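You operate a simulated robot arm through the tools that you are given. There is no shell and no other tool.

You are at the controls of a simulated robot arm. One attempt, no reset.

TASK
Pour the leaf tea through the tea strainer into the white mug.
Fine: about 120 ml, no leaves in the mug; teapot back on its mat, strainer on the white saucer. Set down upright: strainer.

It is judged by the outcome, as a careful person would: the job done as asked, and still so three seconds after it is handed in. It fails if anything else is knocked over, pushed out of place, dropped, spilled or broken.

THE ROBOT
A 7-joint arm with a two-finger parallel gripper, fixed in place. Base frame: the origin is on the floor under the middle of its stand, x ahead of it, y to its left, z up. Readings come in m, degrees, newtons and seconds.
With the tool pointing down near the work surface it reaches from about 0.3 to 0.68 m from the base axis. Its first joint turns from -66.0 to 66.0 degrees. Payload 1.57 kg.
The tool frame sits at the grasp point between the pads (the TCP): z along the fingers, y along the line on which they close. The tips reach 0.03 m beyond it. Largest opening 0.11 m; finger width 0.024, thickness 0.012; the body of the gripper, 0.048 by 0.112 m, starts 0.078 m behind the TCP.
Orientation is that of the tool frame in the base frame, as [roll, pitch, yaw] about the fixed x, y, z axes, in that order (R = Rz(yaw) Ry(pitch) Rx(roll)). With the fingers straight down and closing along the base's y, the tool's x points along the base's -x, its y along +y and its z along -z.

THE INTERFACE
- The arm moves only by the tool move_arm. Its argument "steps" is a list of rows, each a list of 7 numbers: the shift along the tool's x, y, z in m, then the turn, a rotation vector about the tool's x, y, z in degrees, then the opening in per cent of the stroke, from 0 (shut) to 100 (fully open). In form: [[x, y, z, wx, wy, wz, jaw], ...]. A call has 1 to 20 rows; each row shifts and turns the commanded pose from where the row before left it, along the tool's axes as they then stand. Each row takes 0.2 s and may step no farther than 0.05 m and 8.6 degrees from the row before; otherwise, or with a gripper value out of range, the whole call is refused. Where a pose cannot be reached the arm comes as near as it can. A force on the tool above 40 N (or 10 N above the force at the start of the call, whichever is more), or a blocked arm, ends the call early, and 0.2 s more pass. Each finger travels about 0.108 m/s and halts on what it meets, pressing with about 39 N; the grip force reading is that of the motor and also rises with nothing between the fingers. The clock runs only during rows and for 0.2 s after the last one: add rows that do not move to give the fingers time. It gives the time, the measured TCP pose, the force on the tool (base axes), the opening and the grip force at its end, in the units of the frame above (readings bear some noise), with the torque about the TCP (base axes, N m) and any sound that the robot's microphone picked up, and new pictures: "views" is both (left out), scene, wrist or none.
- Cameras (640 x 400 px; columns grow to the right, rows downward): "scene" is fixed at [0.1601, -0.385, 1.4145]; the picture's right is [0.83, -0.56, 0.00], its down [-0.27, -0.40, -0.87] and it looks along [0.49, 0.72, -0.49] (base axes); focal length 304 px, centre (320, 200). "wrist" rides on the gripper at [0.07, 0.016, -0.141] in the tool frame; the picture's right is [-0.23, 0.97, 0.00], its down [-0.85, -0.20, -0.48] and it looks along [-0.47, -0.11, 0.88] (tool axes); focal length 222 px, centre (320, 200). There is no depth. A picture from a camera that has moved, and an enlarged one, comes with that camera's place and axes in the base frame and with its lens.
- inspect(camera, box): a new picture of the part [left, top, right, bottom] of that camera's present view, enlarged. It takes no simulated time.
- finish_job(): hands the job in; it is judged then, once.

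Nothing tells you positions but the pictures and the camera data. Unless the task says otherwise, let go and move clear before handing in.

The tools are called after "Request:" by a JSON object that holds its "fn" and its "kwargs". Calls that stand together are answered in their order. move_arm: Moves the arm, as the interface text tells. Its arguments: {"type":"object","properties":{"steps":{"type":"array","items":{"type":"array","items":{"type":"number"}}},"views":{"type":"string","enum":["both","scene","wrist","none"]}},"required":["steps"]} The other tools are called the same way: inspect (camera, box) takes an enlarged picture of a part of a camera's view; finish_job () hands the job in.

At the start:

```text
clock: 0.0
tool_pos: [0.3852, 0.1346, 1.2411]
ee_rot: [-180.0, 0.0, -180.0]
contact_force: [-0.5, 0.3, 0.2]
ft_torque: [-0.03, -0.03, -0.01]
finger_gap: 0.1101
grasp_force: 0.0
```

scene: 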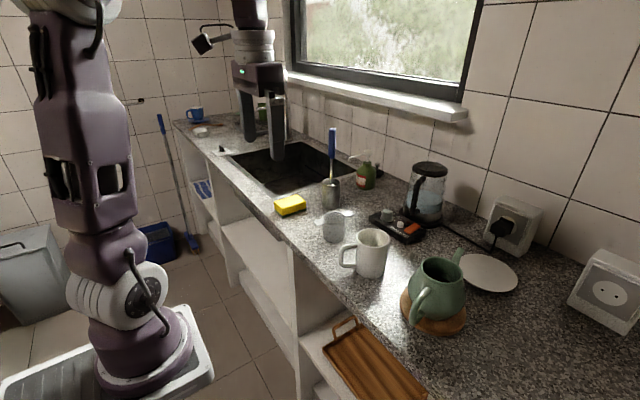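
wrist: 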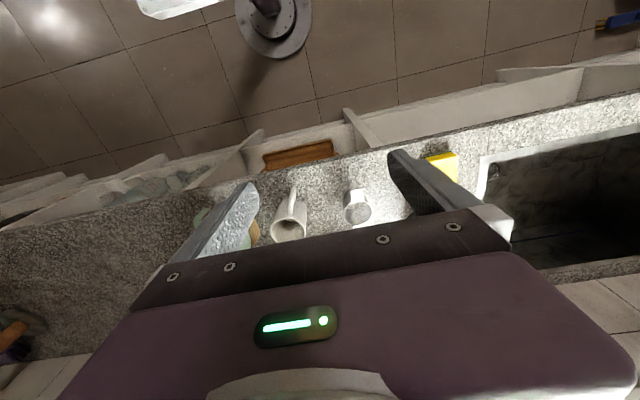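

I see a counter with a green teapot on a round mat, a white mug, a glass, a cutlery pot, a kettle and a white saucer or plate. I'll look closer at these to find the strainer before moving.

Request:
{"fn": "inspect", "kwargs": {"camera": "scene", "box": [300, 200, 540, 350]}}

Request:
{"fn": "inspect", "kwargs": {"camera": "scene", "box": [260, 120, 420, 260]}}

Request:
{"fn": "inspect", "kwargs": {"camera": "wrist", "box": [180, 130, 480, 270]}}

Request:
{"fn": "inspect", "kwargs": {"camera": "scene", "box": [160, 80, 320, 180]}}

```text
2.67 times, centred on (420, 275) of scene
camera zoom: at [0.1601, -0.385, 1.4145], right [0.83, -0.56, 0.0], down [-0.27, -0.4, -0.87], along [0.49, 0.72, -0.49], focal length 811 px, centre (53, 0)
```

zoom: 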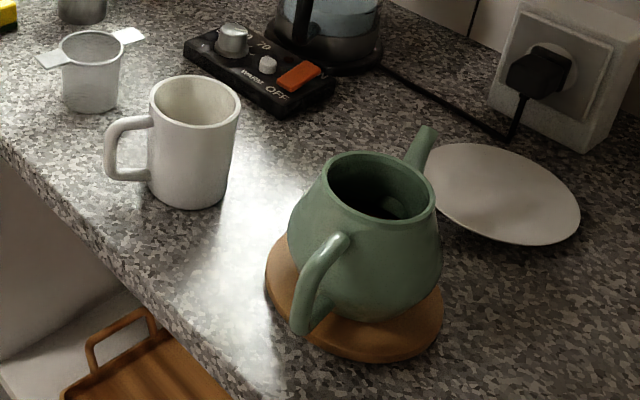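

```text
2.86 times, centred on (340, 190) of scene
camera zoom: at [0.1601, -0.385, 1.4145], right [0.83, -0.56, 0.0], down [-0.27, -0.4, -0.87], along [0.49, 0.72, -0.49], focal length 869 px, centre (263, 229)
```

zoom: 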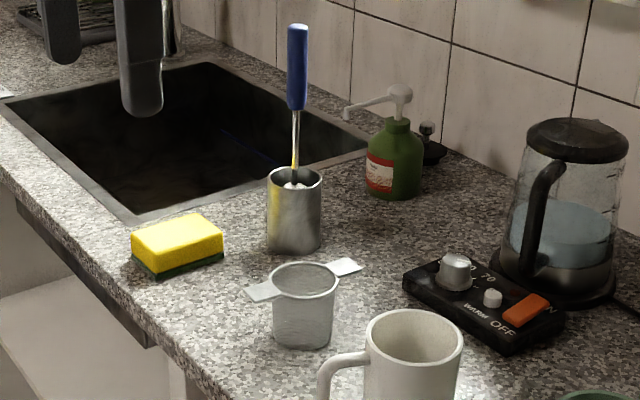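

```text
2.13 times, centred on (330, 200) of wrist
camera zoom: at [0.3154, 0.1504, 1.3837], right [0.23, 0.97, 0.0], down [0.85, -0.2, 0.48], along [0.47, -0.11, -0.88], focal length 474 px, centre (299, 200)
```

zoom: 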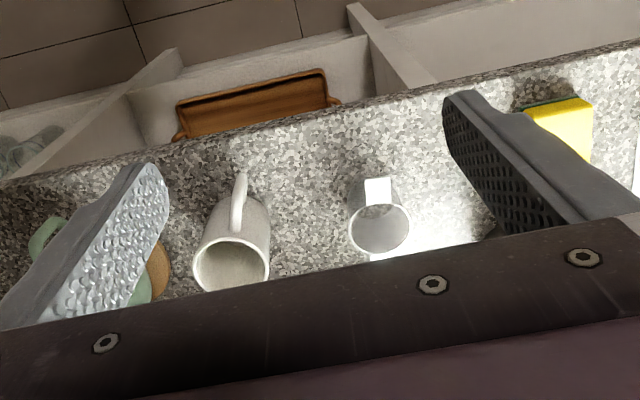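

```text
4.00 times, centred on (240, 130) of scene
camera zoom: at [0.1601, -0.385, 1.4145], right [0.83, -0.56, 0.0], down [-0.27, -0.4, -0.87], along [0.49, 0.72, -0.49], focal length 1217 px, centre (640, 480)
```

zoom: 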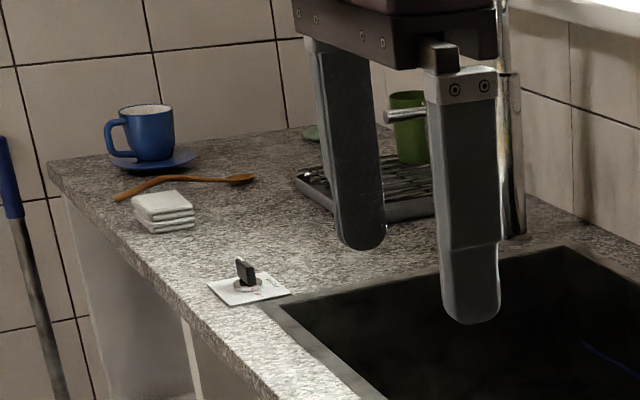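

The strainer is a mesh basket with two flat tabs standing near (0.58, 0.17). The mug is near (0.58, 0.015), the teapot near (0.595, -0.157) with its handle toward me, and the saucer lies far back near (0.81, -0.155). The counter top is about z = 0.90. First I'll turn the wrist to see how far it can go and to get a better camera view.

Request:
{"fn": "move_arm", "kwargs": {"steps": [[0, 0, 0, 0, 0, 8.5, 100], [0, 0, 0, 0, 0, 8.5, 100], [0, 0, 0, 0, 0, 8.5, 100], [0, 0, 0, 0, 0, 8.5, 100], [0, 0, 0, 0, 0, 8.5, 100], [0, 0, 0, 0, 0, 8.5, 100], [0, 0, 0, 0, 0, 8.5, 100], [0, 0, 0, 0, 0, 8.5, 100], [0, 0, 0, 0, 0, 8.5, 100], [0, 0, 0, 0, 0, 8.5, 100], [0, 0, 0, 0, 0, 5, 100]]}}

```text
clock: 2.4
tool_pos: [0.3838, 0.134, 1.2413]
ee_rot: [180.0, 0.1, 89.9]
contact_force: [-0.1, 0.0, 0.3]
ft_torque: [0.0, 0.02, -0.01]
finger_gap: 0.1101
grasp_force: 0.1
camera wrist: at [0.4013, 0.204, 1.3833], right [0.97, -0.23, 0.0], down [-0.2, -0.86, 0.48], along [-0.11, -0.47, -0.88], focal length 222 px, centre (320, 200)
```

scene: 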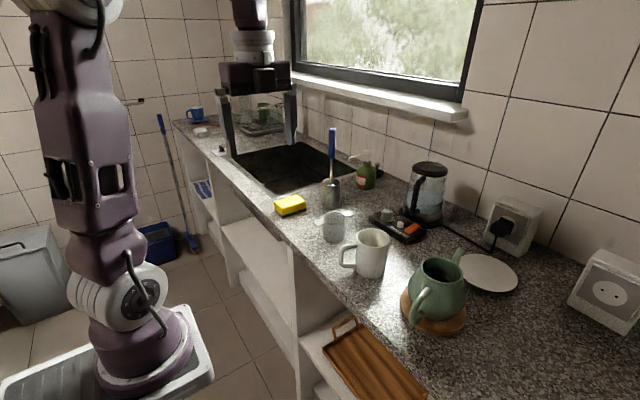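
wrist: 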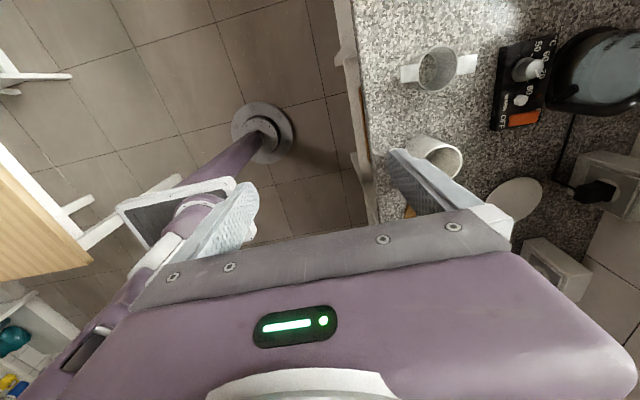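

A 90° turn works. I'll keep turning to 180° so the camera ends up on the far side or top of the gripper.

Request:
{"fn": "move_arm", "kwargs": {"steps": [[0, 0, 0, 0, 0, 8.5, 100], [0, 0, 0, 0, 0, 8.5, 100], [0, 0, 0, 0, 0, 8.5, 100], [0, 0, 0, 0, 0, 8.5, 100], [0, 0, 0, 0, 0, 8.5, 100], [0, 0, 0, 0, 0, 8.5, 100], [0, 0, 0, 0, 0, 8.5, 100], [0, 0, 0, 0, 0, 8.5, 100], [0, 0, 0, 0, 0, 8.5, 100], [0, 0, 0, 0, 0, 8.5, 100], [0, 0, 0, 0, 0, 5, 100]]}}

```text
clock: 4.8
tool_pos: [0.4361, 0.1086, 1.248]
ee_rot: [-180.0, 0.0, 0.0]
contact_force: [0.2, -1.1, -0.5]
ft_torque: [-0.03, 0.0, 0.02]
finger_gap: 0.1099
grasp_force: 0.0
out of reach, approached as far as the arm can: row 7, 8, 9, 10
camera wrist: at [0.507, 0.0931, 1.3901], right [-0.23, -0.97, 0.0], down [-0.86, 0.2, 0.48], along [-0.47, 0.11, -0.88], focal length 222 px, centre (320, 200)
```

scene: 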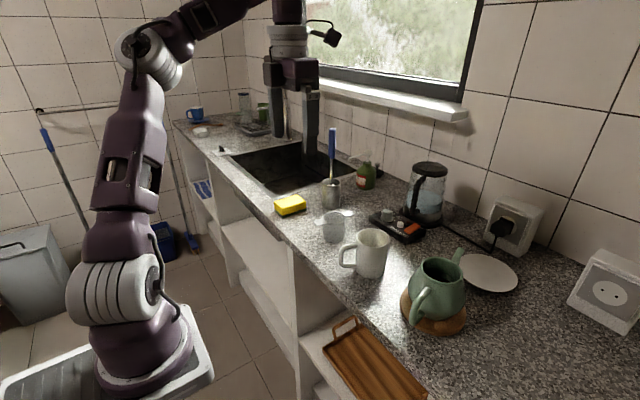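
wrist: 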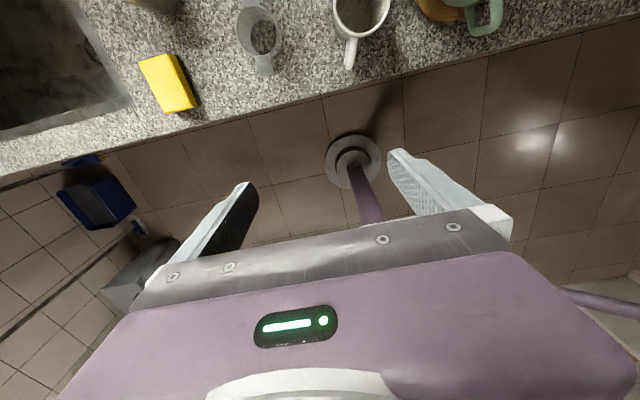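

The arm reached the flipped yaw by swinging its elbow. Next I'll pitch the tool forward, which puts the camera on top for a clear view of the counter, and move over toward the mug and teapot.

Request:
{"fn": "move_arm", "kwargs": {"steps": [[0, 0.02, 0, 0, 8.5, 0, 100], [0, 0.02, 0, 0, 8.5, 0, 100], [0, 0.02, 0, 0, 8.5, 0, 100], [0, 0.02, 0, 0, 8.5, 0, 100], [0, 0.02, 0, 0, 8.5, 0, 100], [0, 0.02, 0, 0, 8.5, 0, 100], [0, 0.02, 0, 0, 8.5, 0, 100]]}}

```text
clock: 6.4
tool_pos: [0.4387, -0.0294, 1.2503]
ee_rot: [-180.0, -59.7, 0.0]
contact_force: [-0.6, 0.2, 0.0]
ft_torque: [0.0, 0.0, 0.01]
finger_gap: 0.11
grasp_force: 0.1
camera wrist: at [0.3518, -0.0456, 1.3822], right [-0.12, -0.97, -0.2], down [-0.84, 0.2, -0.5], along [0.52, 0.11, -0.85], focal length 222 px, centre (320, 200)
```

scene: 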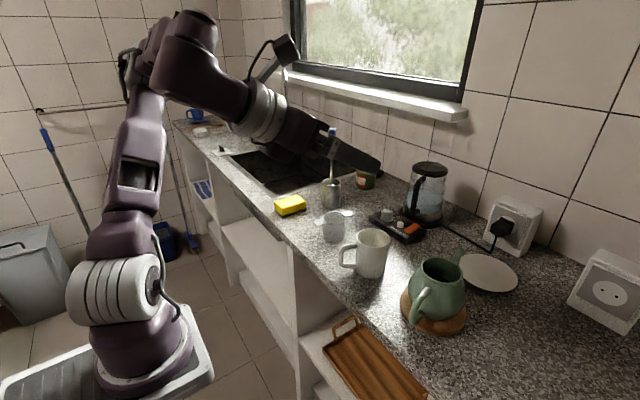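
wrist: 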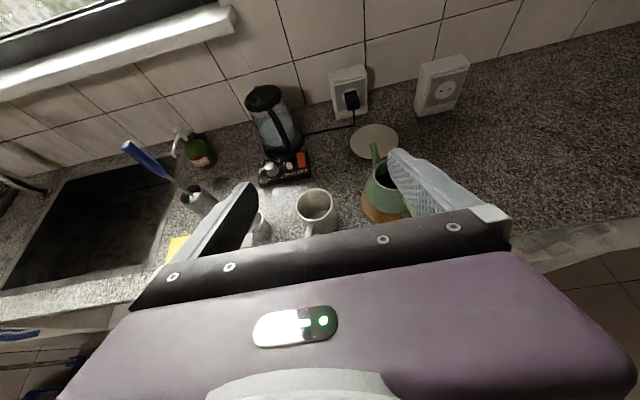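

The view is good: the saucer is near (0.805, -0.157) and the mug near (0.579, 0.015). I'll zoom in on the strainer, mug and teapot.

Request:
{"fn": "inspect", "kwargs": {"camera": "wrist", "box": [220, 120, 430, 250]}}

Request:
{"fn": "inspect", "kwargs": {"camera": "scene", "box": [390, 230, 530, 340]}}

Request:
{"fn": "inspect", "kwargs": {"camera": "scene", "box": [300, 190, 410, 280]}}

```text
3.05 times, centred on (325, 185) of wrist
camera zoom: at [0.3518, -0.0456, 1.3822], right [-0.12, -0.97, -0.2], down [-0.84, 0.2, -0.5], along [0.52, 0.11, -0.85], focal length 677 px, centre (305, 246)
```

zoom: 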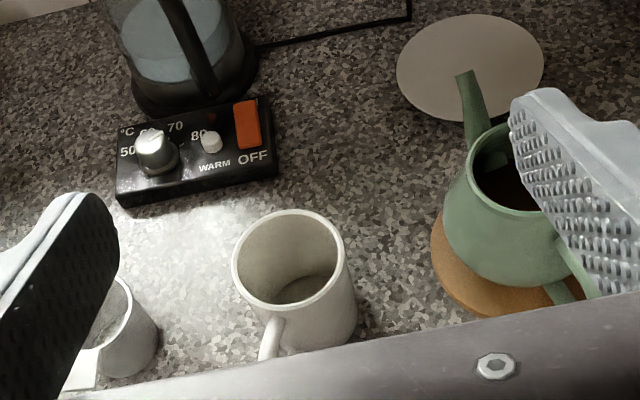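

```text
3.64 times, centred on (460, 285) of scene
camera zoom: at [0.1601, -0.385, 1.4145], right [0.83, -0.56, 0.0], down [-0.27, -0.4, -0.87], along [0.49, 0.72, -0.49], focal length 1106 px, centre (-189, -109)
```

zoom: 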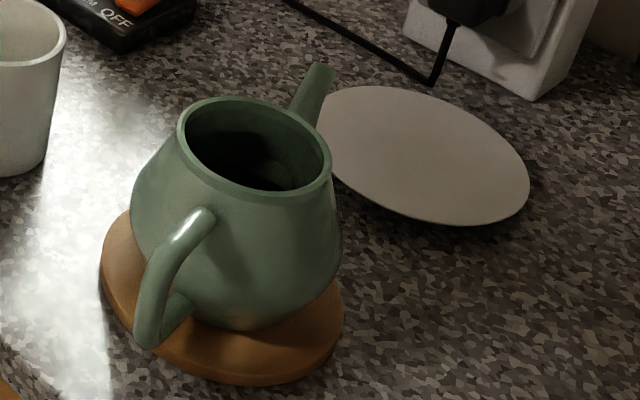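

```text
4.44 times, centred on (355, 235) of scene
camera zoom: at [0.1601, -0.385, 1.4145], right [0.83, -0.56, 0.0], down [-0.27, -0.4, -0.87], along [0.49, 0.72, -0.49], focal length 1352 px, centre (164, 44)
```

zoom: 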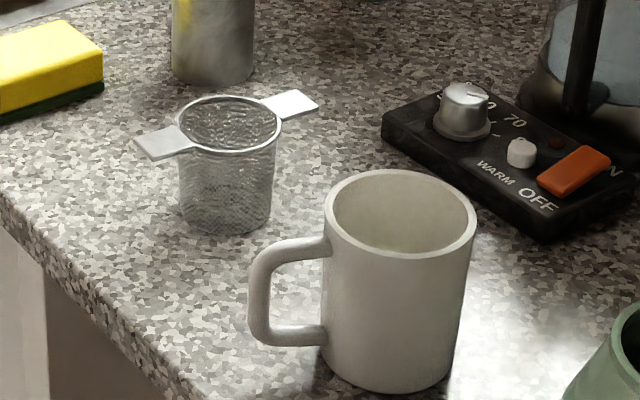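

I need a precise picture of the teapot's handle and axis, so I'll move the camera over toward it.

Request:
{"fn": "move_arm", "kwargs": {"steps": [[-0.0101, 0.04, -0.0173, 0, 0, 0, 100], [-0.0101, 0.04, -0.0173, 0, 0, 0, 100], [-0.0101, 0.04, -0.0173, 0, 0, 0, 100]], "views": "wrist"}}

Request:
{"fn": "inspect", "kwargs": {"camera": "wrist", "box": [220, 90, 420, 215]}}

```text
clock: 7.2
tool_pos: [0.3728, -0.1482, 1.2473]
ee_rot: [-179.9, -59.7, -0.1]
contact_force: [-0.4, -0.3, -0.4]
ft_torque: [-0.02, -0.05, 0.01]
finger_gap: 0.1104
grasp_force: 0.0
camera wrist: at [0.2865, -0.1659, 1.3793], right [-0.11, -0.97, -0.2], down [-0.85, 0.2, -0.49], along [0.52, 0.11, -0.85], focal length 222 px, centre (320, 200)
```

wrist: 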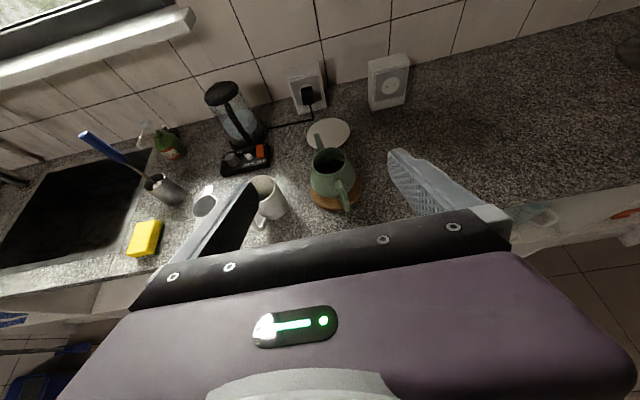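

```text
3.20 times, centred on (320, 152) of wrist
camera zoom: at [0.2865, -0.1659, 1.3793], right [-0.11, -0.97, -0.2], down [-0.85, 0.2, -0.49], along [0.52, 0.11, -0.85], focal length 711 px, centre (320, 352)
```

zoom: 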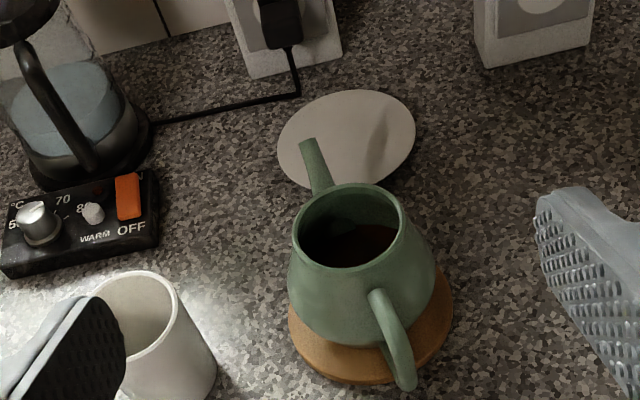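

The pot's axis is near (0.604, -0.150), its rim at z ≈ 1.013 and the spout tip near (0.692, -0.131, 1.013). The handle is a closed D-shaped loop whose outer bar sits at x ≈ 0.519. The mug rim centre is about (0.582, 0.016, 0.997). Next I'll pin down the strainer.

Request:
{"fn": "inspect", "kwargs": {"camera": "wrist", "box": [130, 160, 290, 260]}}

Request:
{"fn": "inspect", "kwargs": {"camera": "scene", "box": [310, 200, 374, 250]}}

```text
4.00 times, centred on (210, 210) of wrist
camera zoom: at [0.2865, -0.1659, 1.3793], right [-0.11, -0.97, -0.2], down [-0.85, 0.2, -0.49], along [0.52, 0.11, -0.85], focal length 888 px, centre (760, 160)
```

zoom: 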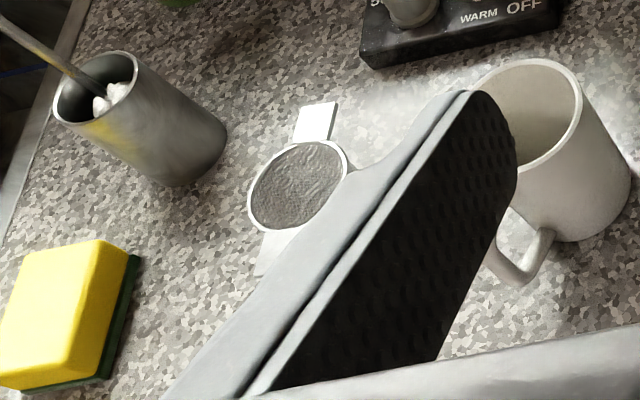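

```text
8.00 times, centred on (342, 225) of scene
camera zoom: at [0.1601, -0.385, 1.4145], right [0.83, -0.56, 0.0], down [-0.27, -0.4, -0.87], along [0.49, 0.72, -0.49], focal length 2434 px, centre (144, 0)
```

zoom: 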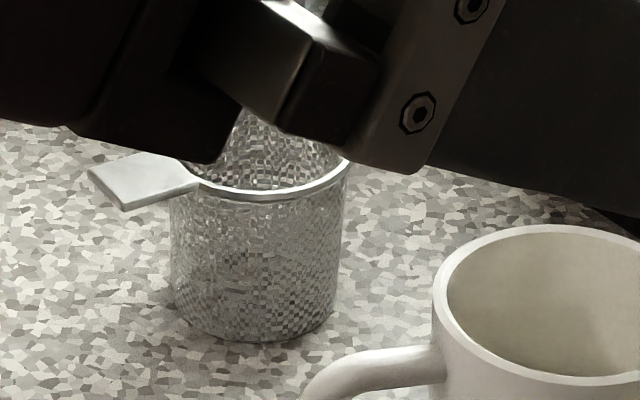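

The strainer centre is about (0.588, 0.172) with its rim at z ≈ 0.967, and its tabs lie along x, turned about -4.5°. Before touching anything I'll test whether the saucer can be reached with a forward-tilted tool, staying well above the teapot.

Request:
{"fn": "move_arm", "kwargs": {"steps": [[0, 0, 0, 0, -7.43, 0, 100], [0, 0, 0, 0, -7.43, 0, 100], [0, 0, 0, 0, -7.43, 0, 100], [0, 0, 0, 0, -7.43, 0, 100], [0, 0, 0, -2.75, 0, 4.763, 100], [0, 0, 0, -2.75, 0, 4.763, 100], [0.0333, -0.0081, 0.02564, 0, 0, 0, 100], [0.0333, -0.0081, 0.02564, 0, 0, 0, 100], [0.0333, -0.0081, 0.02564, 0, 0, 0, 100], [0.0333, -0.0081, 0.02564, 0, 0, 0, 100], [0.0333, -0.0081, 0.02564, 0, 0, 0, 100], [0.0333, -0.0081, 0.02564, 0, 0, 0, 100], [0.0333, -0.0081, 0.02564, 0, 0, 0, 100], [0.0333, -0.0081, 0.02564, 0, 0, 0, 100], [0.0333, -0.0081, 0.02564, 0, 0, 0, 100]]}}

```text
clock: 10.4
tool_pos: [0.7034, -0.1502, 1.2028]
ee_rot: [-179.9, -29.8, -11.1]
contact_force: [-0.3, -0.7, -1.0]
ft_torque: [0.01, 0.01, 0.04]
finger_gap: 0.11
grasp_force: 0.1
out of reach, approached as far as the arm can: row 14, 15
camera wrist: at [0.6913, -0.1647, 1.3603], right [-0.38, -0.92, -0.11], down [-0.92, 0.38, -0.01], along [0.05, 0.1, -0.99], focal length 222 px, centre (320, 200)
```

scene: 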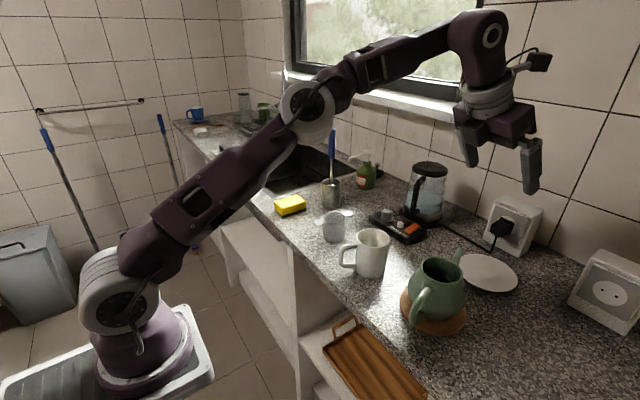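
wrist: 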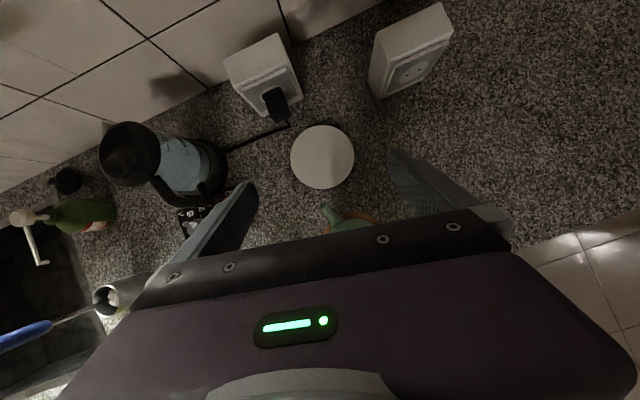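

The arm hits its reach limit at this height. The shoulder is low, so I'll try a lower height while staying above the spout.

Request:
{"fn": "move_arm", "kwargs": {"steps": [[-0.0044, -0.0004, 0.0379, 0, 0, 0, 100], [-0.0044, -0.0004, 0.0379, 0, 0, 0, 100]]}}

```text
clock: 11.0
tool_pos: [0.7361, -0.1544, 1.1293]
ee_rot: [179.9, -29.8, -10.9]
contact_force: [-0.1, -0.2, -0.3]
ft_torque: [0.0, -0.02, -0.06]
finger_gap: 0.1097
grasp_force: 0.0
camera wrist: at [0.7229, -0.1692, 1.2874], right [-0.38, -0.92, -0.11], down [-0.92, 0.38, -0.01], along [0.05, 0.1, -0.99], focal length 222 px, centre (320, 200)
```

scene: 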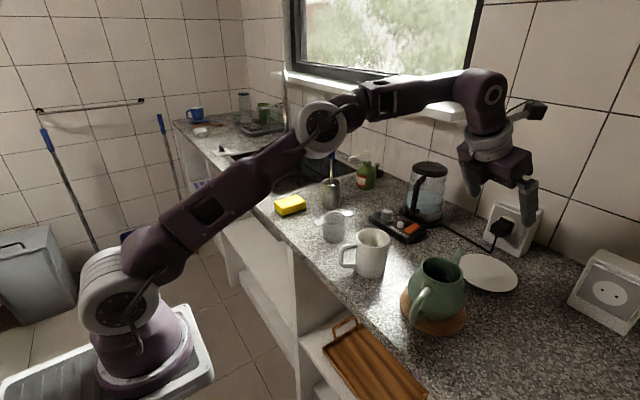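
wrist: 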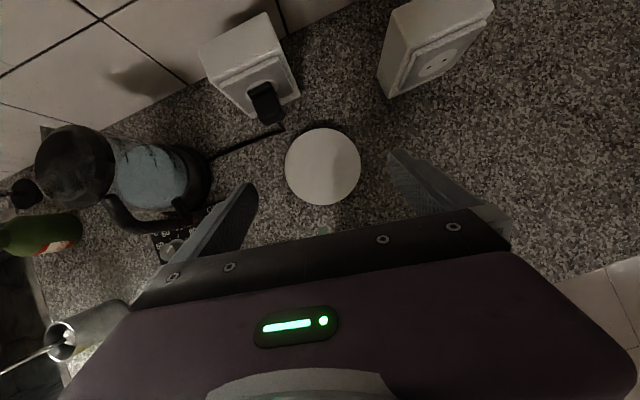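

Reach improves lower down. I'll probe a little further toward where the gripper must be to set the strainer on the saucer.

Request:
{"fn": "move_arm", "kwargs": {"steps": [[-0.0087, 0, 0.0354, 0, 0, 0, 100], [-0.0087, 0, 0.0354, 0, 0, 0, 100], [0, 0, 0, 0, 0, 0, 100]]}}

```text
clock: 11.8
tool_pos: [0.7515, -0.1628, 1.059]
ee_rot: [-180.0, -29.9, -11.0]
contact_force: [0.2, 0.6, 0.9]
ft_torque: [-0.02, 0.01, 0.0]
finger_gap: 0.1101
grasp_force: 0.0
camera wrist: at [0.7387, -0.1768, 1.2165], right [-0.38, -0.92, -0.11], down [-0.92, 0.38, -0.01], along [0.05, 0.1, -0.99], focal length 222 px, centre (320, 200)
```

scene: 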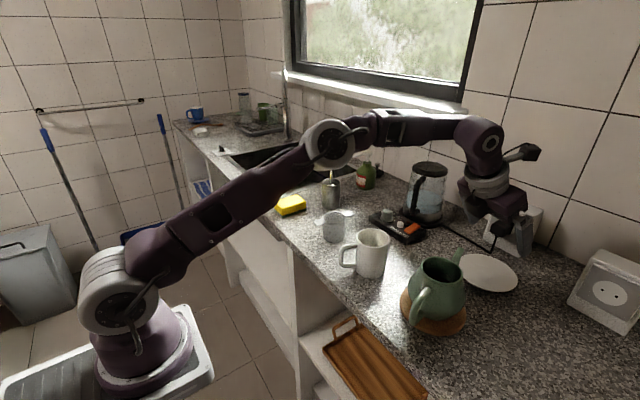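
wrist: 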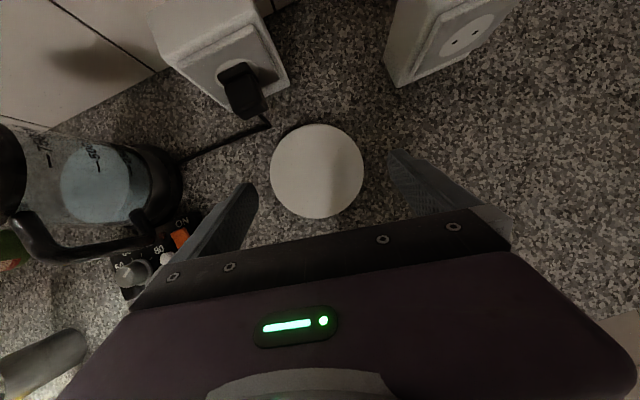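

The saucer spot is reachable at a 30° tilt. Now I'll go back up and over to the strainer's near tab, keeping the same tilt and partly closing the jaws.

Request:
{"fn": "move_arm", "kwargs": {"steps": [[0.0064, -0.0008, -0.0368, 0, 0, 0, 60], [0.0064, -0.0008, -0.0368, 0, 0, 0, 60], [0.0064, -0.0008, -0.0368, 0, 0, 0, 60], [0.0064, -0.0008, -0.0368, 0, 0, 0, 60], [0, 0, 0, 3.25, 0, -5.63, 60], [-0.0277, -0.0389, -0.0045, 0, 0, 0, 60], [-0.0277, -0.0389, -0.0045, 0, 0, 0, 60], [-0.0277, -0.0389, -0.0045, 0, 0, 0, 60], [-0.0277, -0.0389, -0.0045, 0, 0, 0, 60], [-0.0277, -0.0389, -0.0045, 0, 0, 0, 60], [-0.0277, -0.0389, -0.0045, 0, 0, 0, 60], [-0.0277, -0.0389, -0.0045, 0, 0, 0, 60], [-0.0277, -0.0389, -0.0045, 0, 0, 0, 60]]}}

Request:
{"fn": "inspect", "kwargs": {"camera": "wrist", "box": [200, 100, 440, 250]}}

```text
clock: 14.6
tool_pos: [0.5892, 0.1291, 1.0999]
ee_rot: [-179.9, -29.7, -4.5]
contact_force: [-1.3, -0.5, 0.3]
ft_torque: [-0.01, -0.01, 0.02]
finger_gap: 0.0659
grasp_force: 0.0
out of reach, approached as far as the arm can: row 11, 12, 13
camera wrist: at [0.5784, 0.1134, 1.258], right [-0.27, -0.96, -0.11], down [-0.96, 0.28, -0.01], along [0.04, 0.11, -0.99], focal length 222 px, centre (320, 200)
```

scene: 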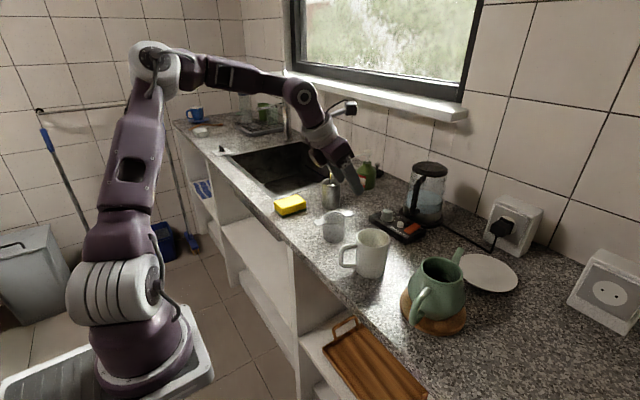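
wrist: 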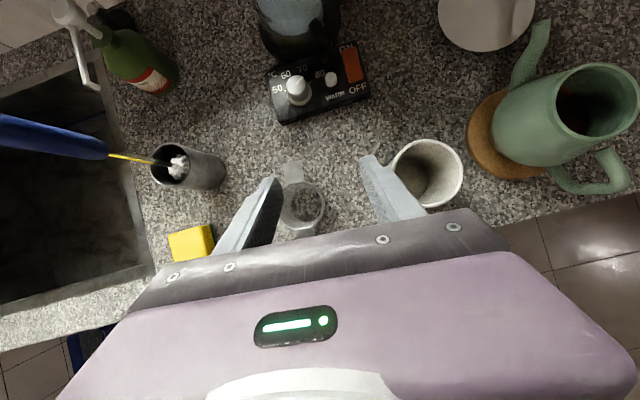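

```text
2.67 times, centred on (320, 175) of wrist
camera zoom: at [0.5784, 0.1134, 1.258], right [-0.27, -0.96, -0.11], down [-0.96, 0.28, -0.01], along [0.04, 0.11, -0.99], focal length 592 px, centre (320, 267)
```

zoom: 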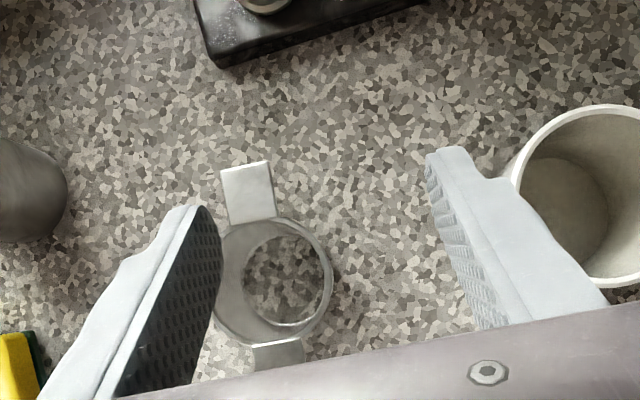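

The solver stopped short of the strainer at this yaw. I'll turn the tool to point more radially outward and try moving toward the tab again, still high above it.

Request:
{"fn": "move_arm", "kwargs": {"steps": [[0, 0, 0, 3, 0, -5.2, 60], [0, 0, 0, 3, 0, -5.2, 60], [-0.016, -0.0191, -0.017, 0, 0, 0, 60], [-0.016, -0.0191, -0.017, 0, 0, 0, 60], [-0.016, -0.0191, -0.017, 0, 0, 0, 60], [0, 0, 0, 0, 0, 0, 60]]}}

```text
clock: 16.0
tool_pos: [0.5533, 0.1485, 1.1027]
ee_rot: [-179.8, -29.7, 7.5]
contact_force: [0.0, -0.4, 0.2]
ft_torque: [-0.04, 0.01, 0.03]
finger_gap: 0.0661
grasp_force: 0.0
out of reach, approached as far as the arm can: row 4, 5
camera wrist: at [0.5465, 0.1304, 1.2609], right [-0.07, -0.99, -0.12], down [-1.0, 0.07, -0.01], along [0.02, 0.11, -0.99], focal length 222 px, centre (320, 200)
```

scene: 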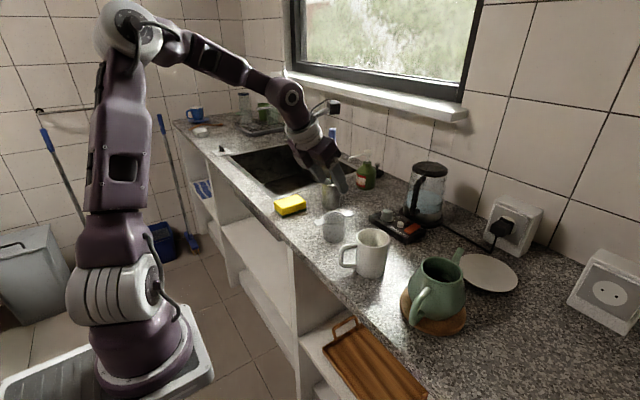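
wrist: 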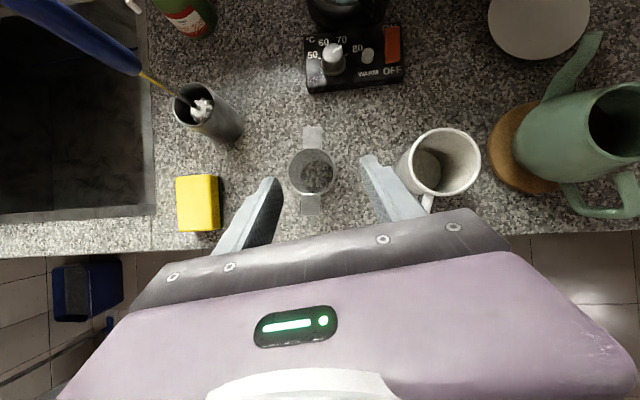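

In the flipped orientation the wrist runs out of travel here. The pads are symmetric, so I'll unwind to the original orientation, which is comfortable for the strainer.

Request:
{"fn": "move_arm", "kwargs": {"steps": [[0.025, 0, -0.0433, 0, 0, 0, 60], [0.025, 0, -0.0433, 0, 0, 0, 60], [0, 0, 0, 0, -7.43, 0, 60], [0, 0, 0, 0, -7.43, 0, 60], [0, 0, 0, 0, -7.43, 0, 60], [0, 0, 0, 0, -7.43, 0, 60], [0, 0, 0, 0, 0, -8.5, 60], [0, 0, 0, 0, 0, -8.5, 60], [0, 0, 0, 0, 0, -8.5, 60], [0, 0, 0, 0, 0, -8.5, 60], [0, 0, 0, 0, 0, -8.5, 60], [0, 0, 0, 0, 0, -8.5, 60], [0, 0, 0, 0, 0, -8.5, 60], [0, 0, 0, 0, 0, -8.5, 60], [0, 0, 0, 0, 0, -8.5, 60], [0, 0, 0, 0, 0, -8.5, 60]]}}

```text
clock: 19.4
tool_pos: [0.5576, 0.1294, 1.1907]
ee_rot: [179.9, -0.1, 92.8]
contact_force: [-0.5, 0.4, -1.3]
ft_torque: [-0.01, 0.01, -0.01]
finger_gap: 0.0659
grasp_force: 0.0
out of reach, approached as far as the arm can: row 1, 2, 6
camera wrist: at [0.5709, 0.1994, 1.3318], right [0.98, -0.18, 0.0], down [-0.16, -0.86, 0.48], along [-0.09, -0.47, -0.88], focal length 222 px, centre (320, 200)
```

scene: 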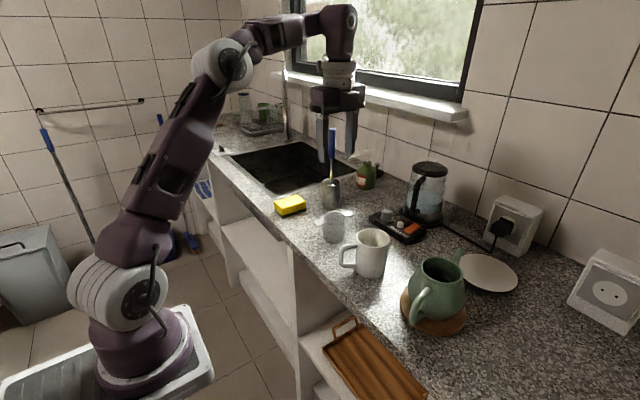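
wrist: 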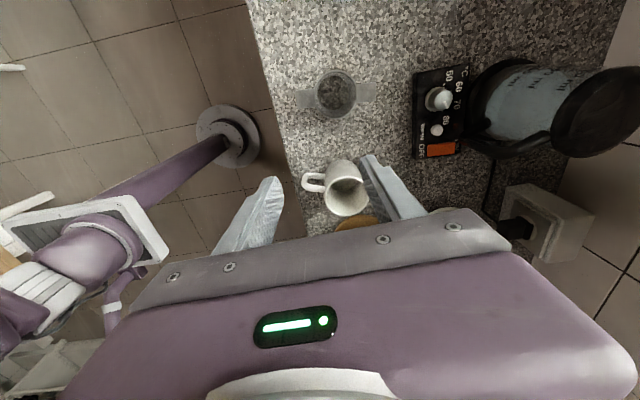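

The view from above now shows the strainer and mug clearly, so I'll zoom in to refine their positions.

Request:
{"fn": "inspect", "kwargs": {"camera": "wrist", "box": [260, 50, 420, 150]}}

Request:
{"fn": "inspect", "kwargs": {"camera": "wrist", "box": [270, 140, 430, 240]}}

```text
4.00 times, centred on (340, 100) of wrist
camera zoom: at [0.5709, 0.1994, 1.3318], right [0.98, -0.18, 0.0], down [-0.16, -0.86, 0.48], along [-0.09, -0.47, -0.88], focal length 888 px, centre (240, 600)
```

zoom: 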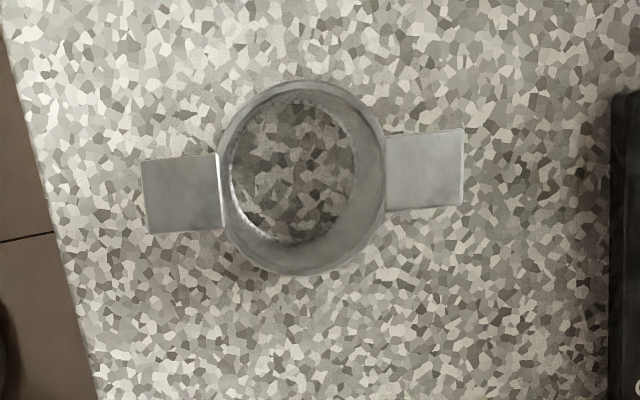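

```text
4.00 times, centred on (350, 190) of wrist
camera zoom: at [0.5709, 0.1994, 1.3318], right [0.98, -0.18, 0.0], down [-0.16, -0.86, 0.48], along [-0.09, -0.47, -0.88], focal length 888 px, centre (200, 240)
```

zoom: 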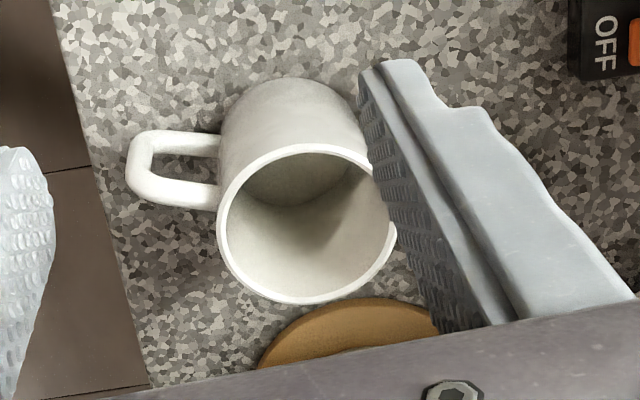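

I now have the strainer centre at (0.590, 0.174) with tabs along -5.5° and a near tab about 25 mm wide, and the mug rim centre at about (0.583, 0.017). I'll finish the yaw unwinding and hover above the near tab with a vertical tool.

Request:
{"fn": "move_arm", "kwargs": {"steps": [[0, 0, 0, 0, 0, -8.17, 50], [0, 0, 0, 0, 0, -8.17, 50], [0, 0, 0, 0, 0, -8.17, 50], [0, 0, 0, 0, 0, -8.17, 50], [0, 0, 0, 0, 0, -8.17, 50], [0, 0, 0, 0, 0, -8.17, 50], [0, 0, 0, 0, 0, -8.17, 50], [0, 0, 0, 0, 0, -8.17, 50], [0, 0, 0, 0, 0, -8.17, 50], [0, 0, 0, 0, 0, -8.17, 50], [0.0115, 0.0236, 0, 0, 0, 0, 50], [0.0115, 0.0236, 0, 0, 0, 0, 50], [0, 0, 0.04, 0, 0, 0, 50], [0, 0, 0.04, 0, 0, 0, 50], [0, 0, 0.04, 0, 0, 0, 50], [0, 0, 0, 0, 0, 0, 50]]}}

Request:
{"fn": "inspect", "kwargs": {"camera": "scene", "box": [290, 150, 400, 250]}}

Request:
{"fn": "inspect", "kwargs": {"camera": "wrist", "box": [230, 120, 430, 250]}}

```text
clock: 22.8
tool_pos: [0.5349, 0.1807, 1.0718]
ee_rot: [179.9, 0.1, 174.2]
contact_force: [-0.1, 0.4, 1.0]
ft_torque: [-0.02, 0.0, -0.02]
finger_gap: 0.0551
grasp_force: 0.1
camera wrist: at [0.4674, 0.2025, 1.2131], right [0.32, 0.95, 0.0], down [0.83, -0.29, 0.48], along [0.45, -0.15, -0.88], focal length 222 px, centre (320, 200)
```

scene: 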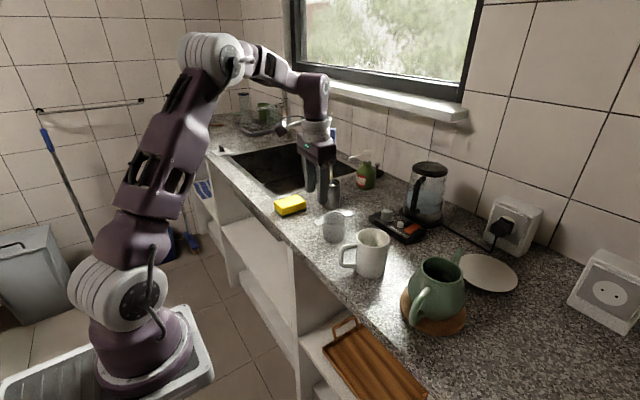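
wrist: 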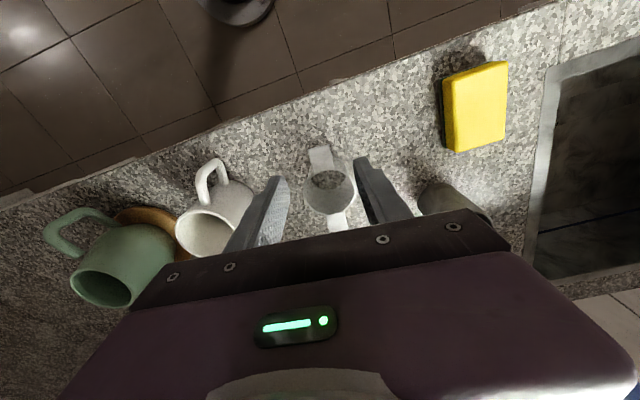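

```text
4.00 times, centred on (345, 200) of scene
camera zoom: at [0.1601, -0.385, 1.4145], right [0.83, -0.56, 0.0], down [-0.27, -0.4, -0.87], along [0.49, 0.72, -0.49], focal length 1217 px, centre (220, 200)
```

zoom: 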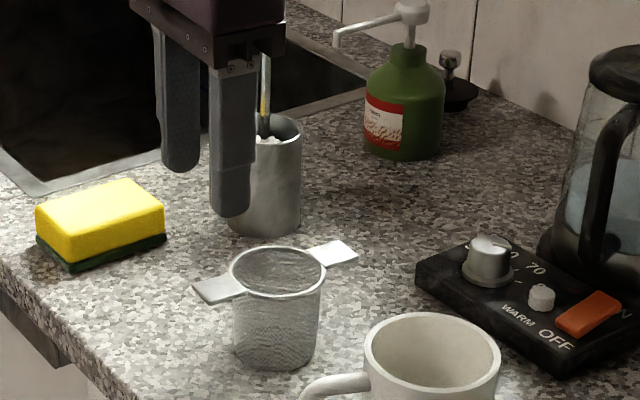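

```text
3.08 times, centred on (330, 185) of wrist
camera zoom: at [0.4674, 0.2025, 1.2131], right [0.32, 0.95, 0.0], down [0.83, -0.29, 0.48], along [0.45, -0.15, -0.88], focal length 684 px, centre (289, 246)
```

zoom: 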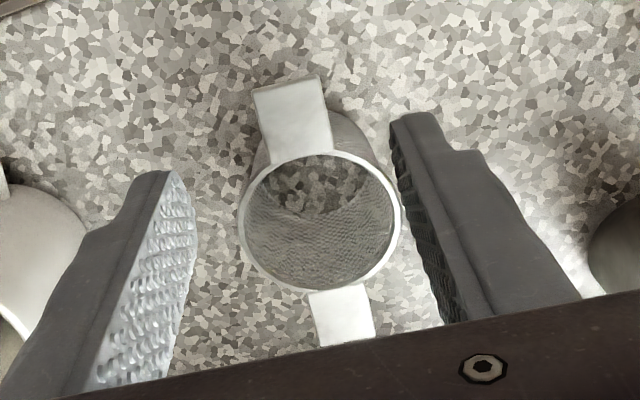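

The jaws straddle the near tab. I'll make a small correction and descend so that only the finger ends overlap the tab.

Request:
{"fn": "move_arm", "kwargs": {"steps": [[-0.0037, -0.0014, 0.03, 0, 0, 0, 50], [0, 0, 0.03, 0, 0, 0, 50], [0, 0, 0.024, 0, 0, 0, 50], [0, 0, 0, 0, 0, 0, 50]]}}

Request:
{"fn": "inspect", "kwargs": {"camera": "scene", "box": [290, 170, 390, 260]}}

Request:
{"fn": "inspect", "kwargs": {"camera": "wrist", "box": [230, 120, 430, 250]}}

```text
clock: 23.8
tool_pos: [0.5421, 0.1779, 0.9881]
ee_rot: [179.9, 0.0, 174.2]
contact_force: [0.1, 0.1, 0.3]
ft_torque: [0.0, 0.01, 0.0]
finger_gap: 0.0551
grasp_force: 0.1
camera wrist: at [0.4744, 0.2012, 1.1298], right [0.32, 0.95, 0.0], down [0.83, -0.28, 0.48], along [0.45, -0.15, -0.88], focal length 222 px, centre (320, 200)
```

scene: 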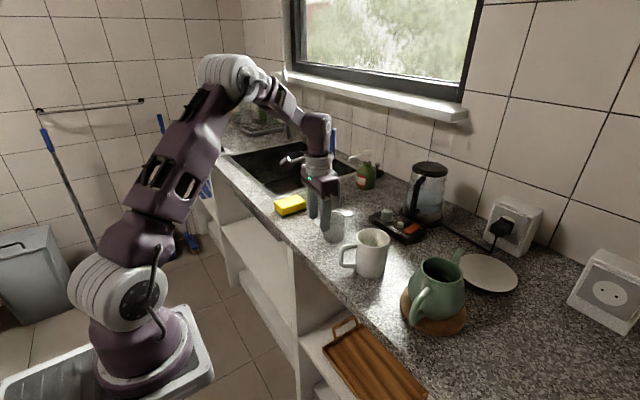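
wrist: 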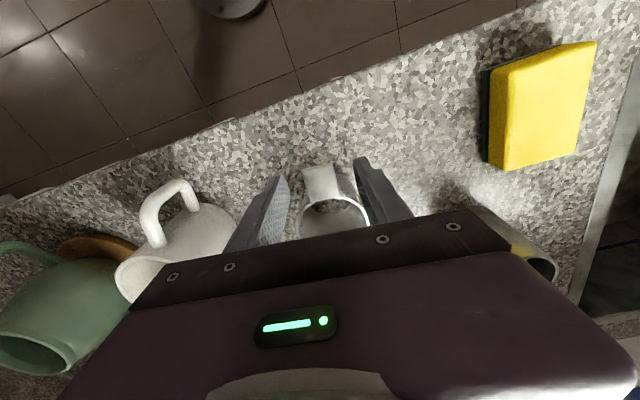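

```text
4.44 times, centred on (340, 215) of scene
camera zoom: at [0.1601, -0.385, 1.4145], right [0.83, -0.56, 0.0], down [-0.27, -0.4, -0.87], along [0.49, 0.72, -0.49], focal length 1352 px, centre (231, 133)
```

zoom: 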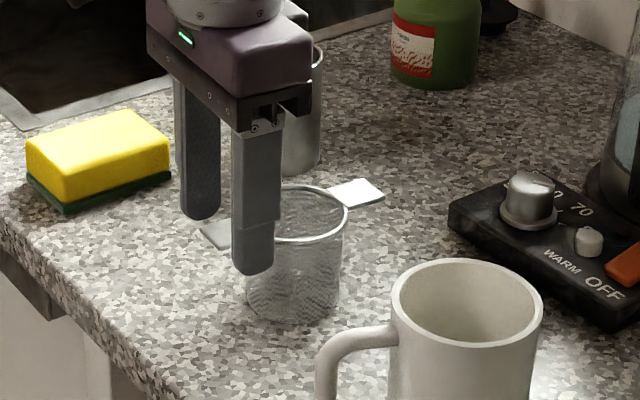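

```text
3.08 times, centred on (330, 185) of wrist
camera zoom: at [0.4744, 0.2012, 1.1298], right [0.32, 0.95, 0.0], down [0.83, -0.28, 0.48], along [0.45, -0.15, -0.88], focal length 684 px, centre (289, 246)
```

zoom: 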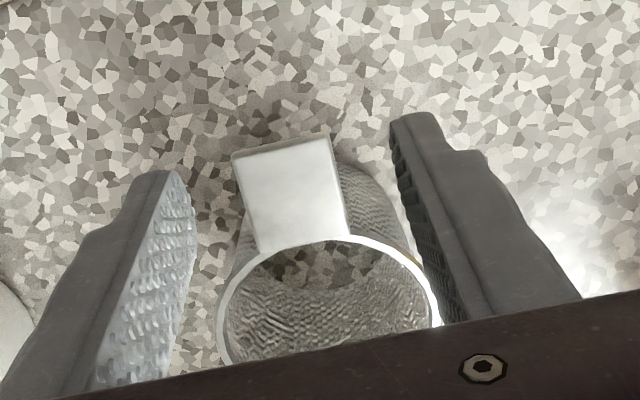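

Alignment is good. I'll back off 4 mm so the fingers will clear the mug wall later, then close on the tab.

Request:
{"fn": "move_arm", "kwargs": {"steps": [[0.004, 0.0008, 0, 0, 0, 0, 50], [0, 0, 0, 0, 0, 0, 30], [0, 0, 0, 0, 0, 0, 0], [0, 0, 0, 0, 0, 0, 0], [0, 0, 0, 0, 0, 0, 0]]}}

Request:
{"fn": "inspect", "kwargs": {"camera": "wrist", "box": [230, 120, 430, 250]}}

Request:
{"fn": "inspect", "kwargs": {"camera": "scene", "box": [290, 170, 390, 260]}}

```text
clock: 25.0
tool_pos: [0.5389, 0.1797, 0.9869]
ee_rot: [179.9, 0.1, 174.3]
contact_force: [0.4, 1.2, -0.1]
ft_torque: [0.02, 0.0, 0.0]
finger_gap: 0.0247
grasp_force: 37.1
camera wrist: at [0.4713, 0.2019, 1.1288], right [0.32, 0.95, 0.0], down [0.83, -0.29, 0.48], along [0.45, -0.15, -0.88], focal length 222 px, centre (320, 200)
```

scene: 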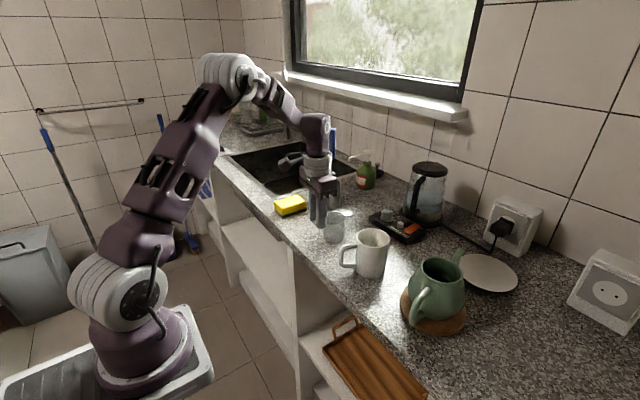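
wrist: 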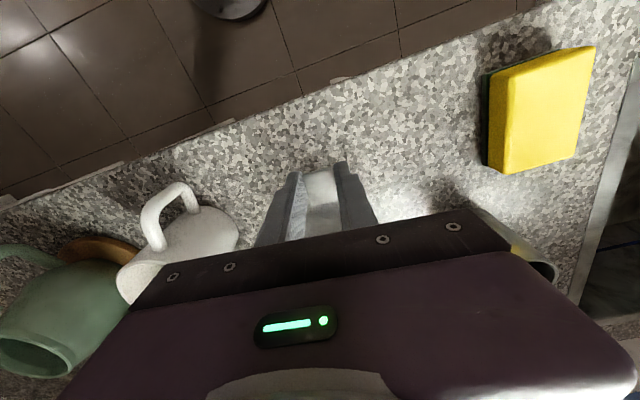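

```text
3.08 times, centred on (330, 185) of wrist
camera zoom: at [0.4713, 0.2019, 1.1288], right [0.32, 0.95, 0.0], down [0.83, -0.29, 0.48], along [0.45, -0.15, -0.88], focal length 684 px, centre (289, 246)
```

zoom: 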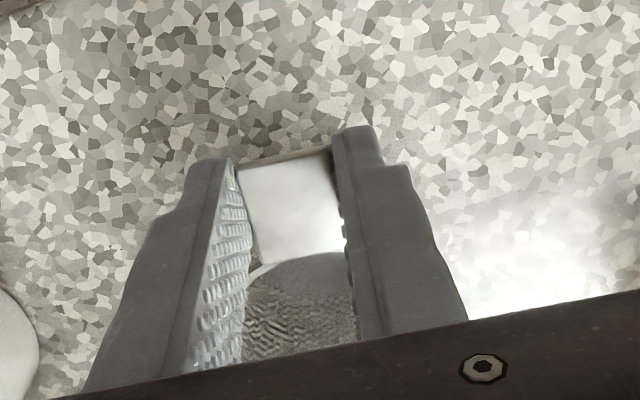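

```text
4.44 times, centred on (340, 215) of scene
camera zoom: at [0.1601, -0.385, 1.4145], right [0.83, -0.56, 0.0], down [-0.27, -0.4, -0.87], along [0.49, 0.72, -0.49], focal length 1352 px, centre (231, 133)
```

zoom: 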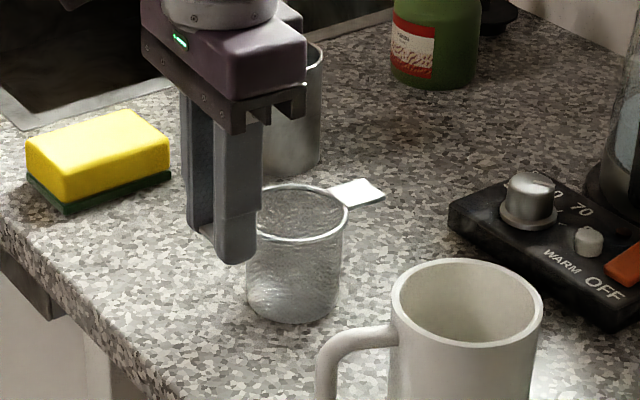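

The tab is gripped, with a gap of 24.7 mm and a force of 37 N. I'll lift gently and check that the strainer stays level.

Request:
{"fn": "move_arm", "kwargs": {"steps": [[0, 0, -0.01, 0, 0, 0, 0], [0, 0, -0.02, 0, 0, 0, 0], [0, 0, -0.04, 0, 0, 0, 0], [0, 0, -0.04, 0, 0, 0, 0], [0, 0, -0.03, 0, 0, 0, 0], [0, 0, 0, 0, 0, 0, 0]]}}

Request:
{"fn": "inspect", "kwargs": {"camera": "scene", "box": [290, 130, 410, 250]}}

Request:
{"fn": "inspect", "kwargs": {"camera": "wrist", "box": [130, 120, 390, 290]}}

```text
clock: 26.4
tool_pos: [0.5408, 0.1791, 1.1266]
ee_rot: [179.9, 0.1, 174.2]
contact_force: [0.3, 0.6, -0.1]
ft_torque: [0.02, 0.0, -0.03]
finger_gap: 0.0249
grasp_force: 36.8
camera wrist: at [0.4713, 0.2018, 1.2679], right [0.32, 0.95, 0.0], down [0.83, -0.29, 0.48], along [0.45, -0.15, -0.88], focal length 222 px, centre (320, 200)
```

scene: 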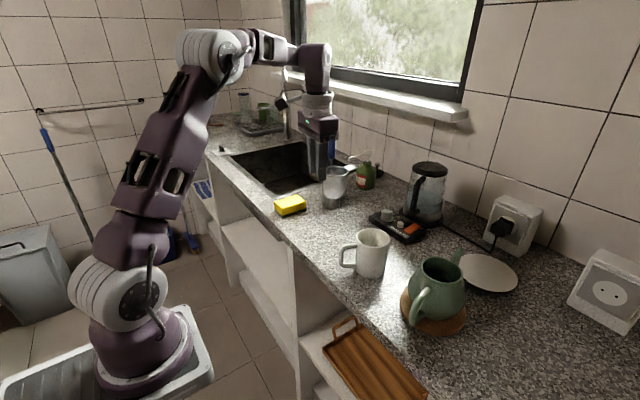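
wrist: 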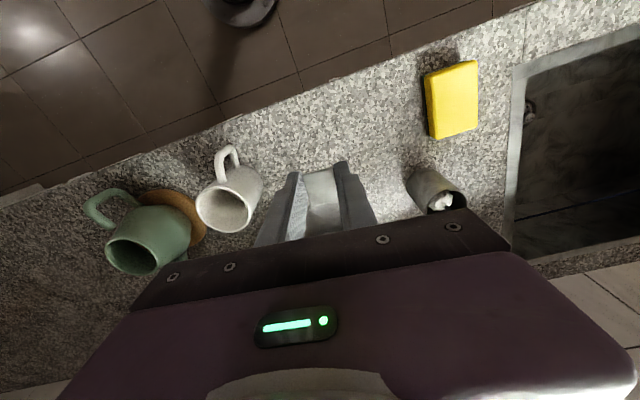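

```text
3.33 times, centred on (350, 190) of scene
camera zoom: at [0.1601, -0.385, 1.4145], right [0.83, -0.56, 0.0], down [-0.27, -0.4, -0.87], along [0.49, 0.72, -0.49], focal length 1014 px, centre (220, 233)
```

zoom: 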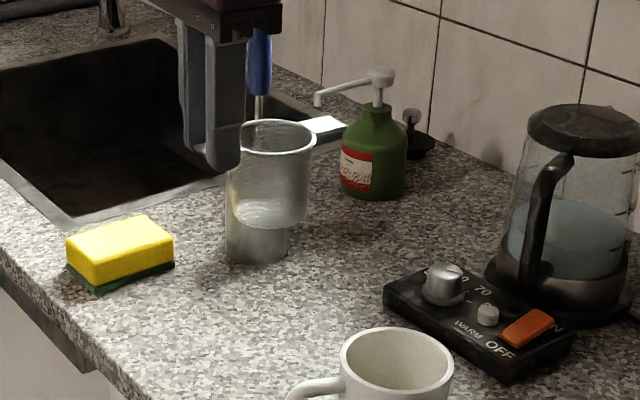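

```text
2.35 times, centred on (260, 205) of wrist
camera zoom: at [0.4713, 0.2018, 1.2679], right [0.32, 0.95, 0.0], down [0.83, -0.29, 0.48], along [0.45, -0.15, -0.88], focal length 523 px, centre (461, 188)
```

zoom: 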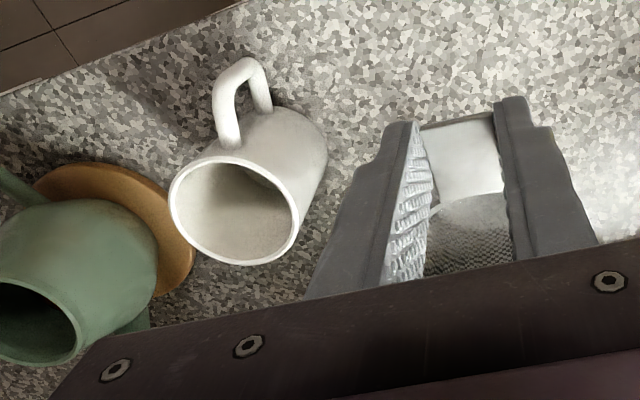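

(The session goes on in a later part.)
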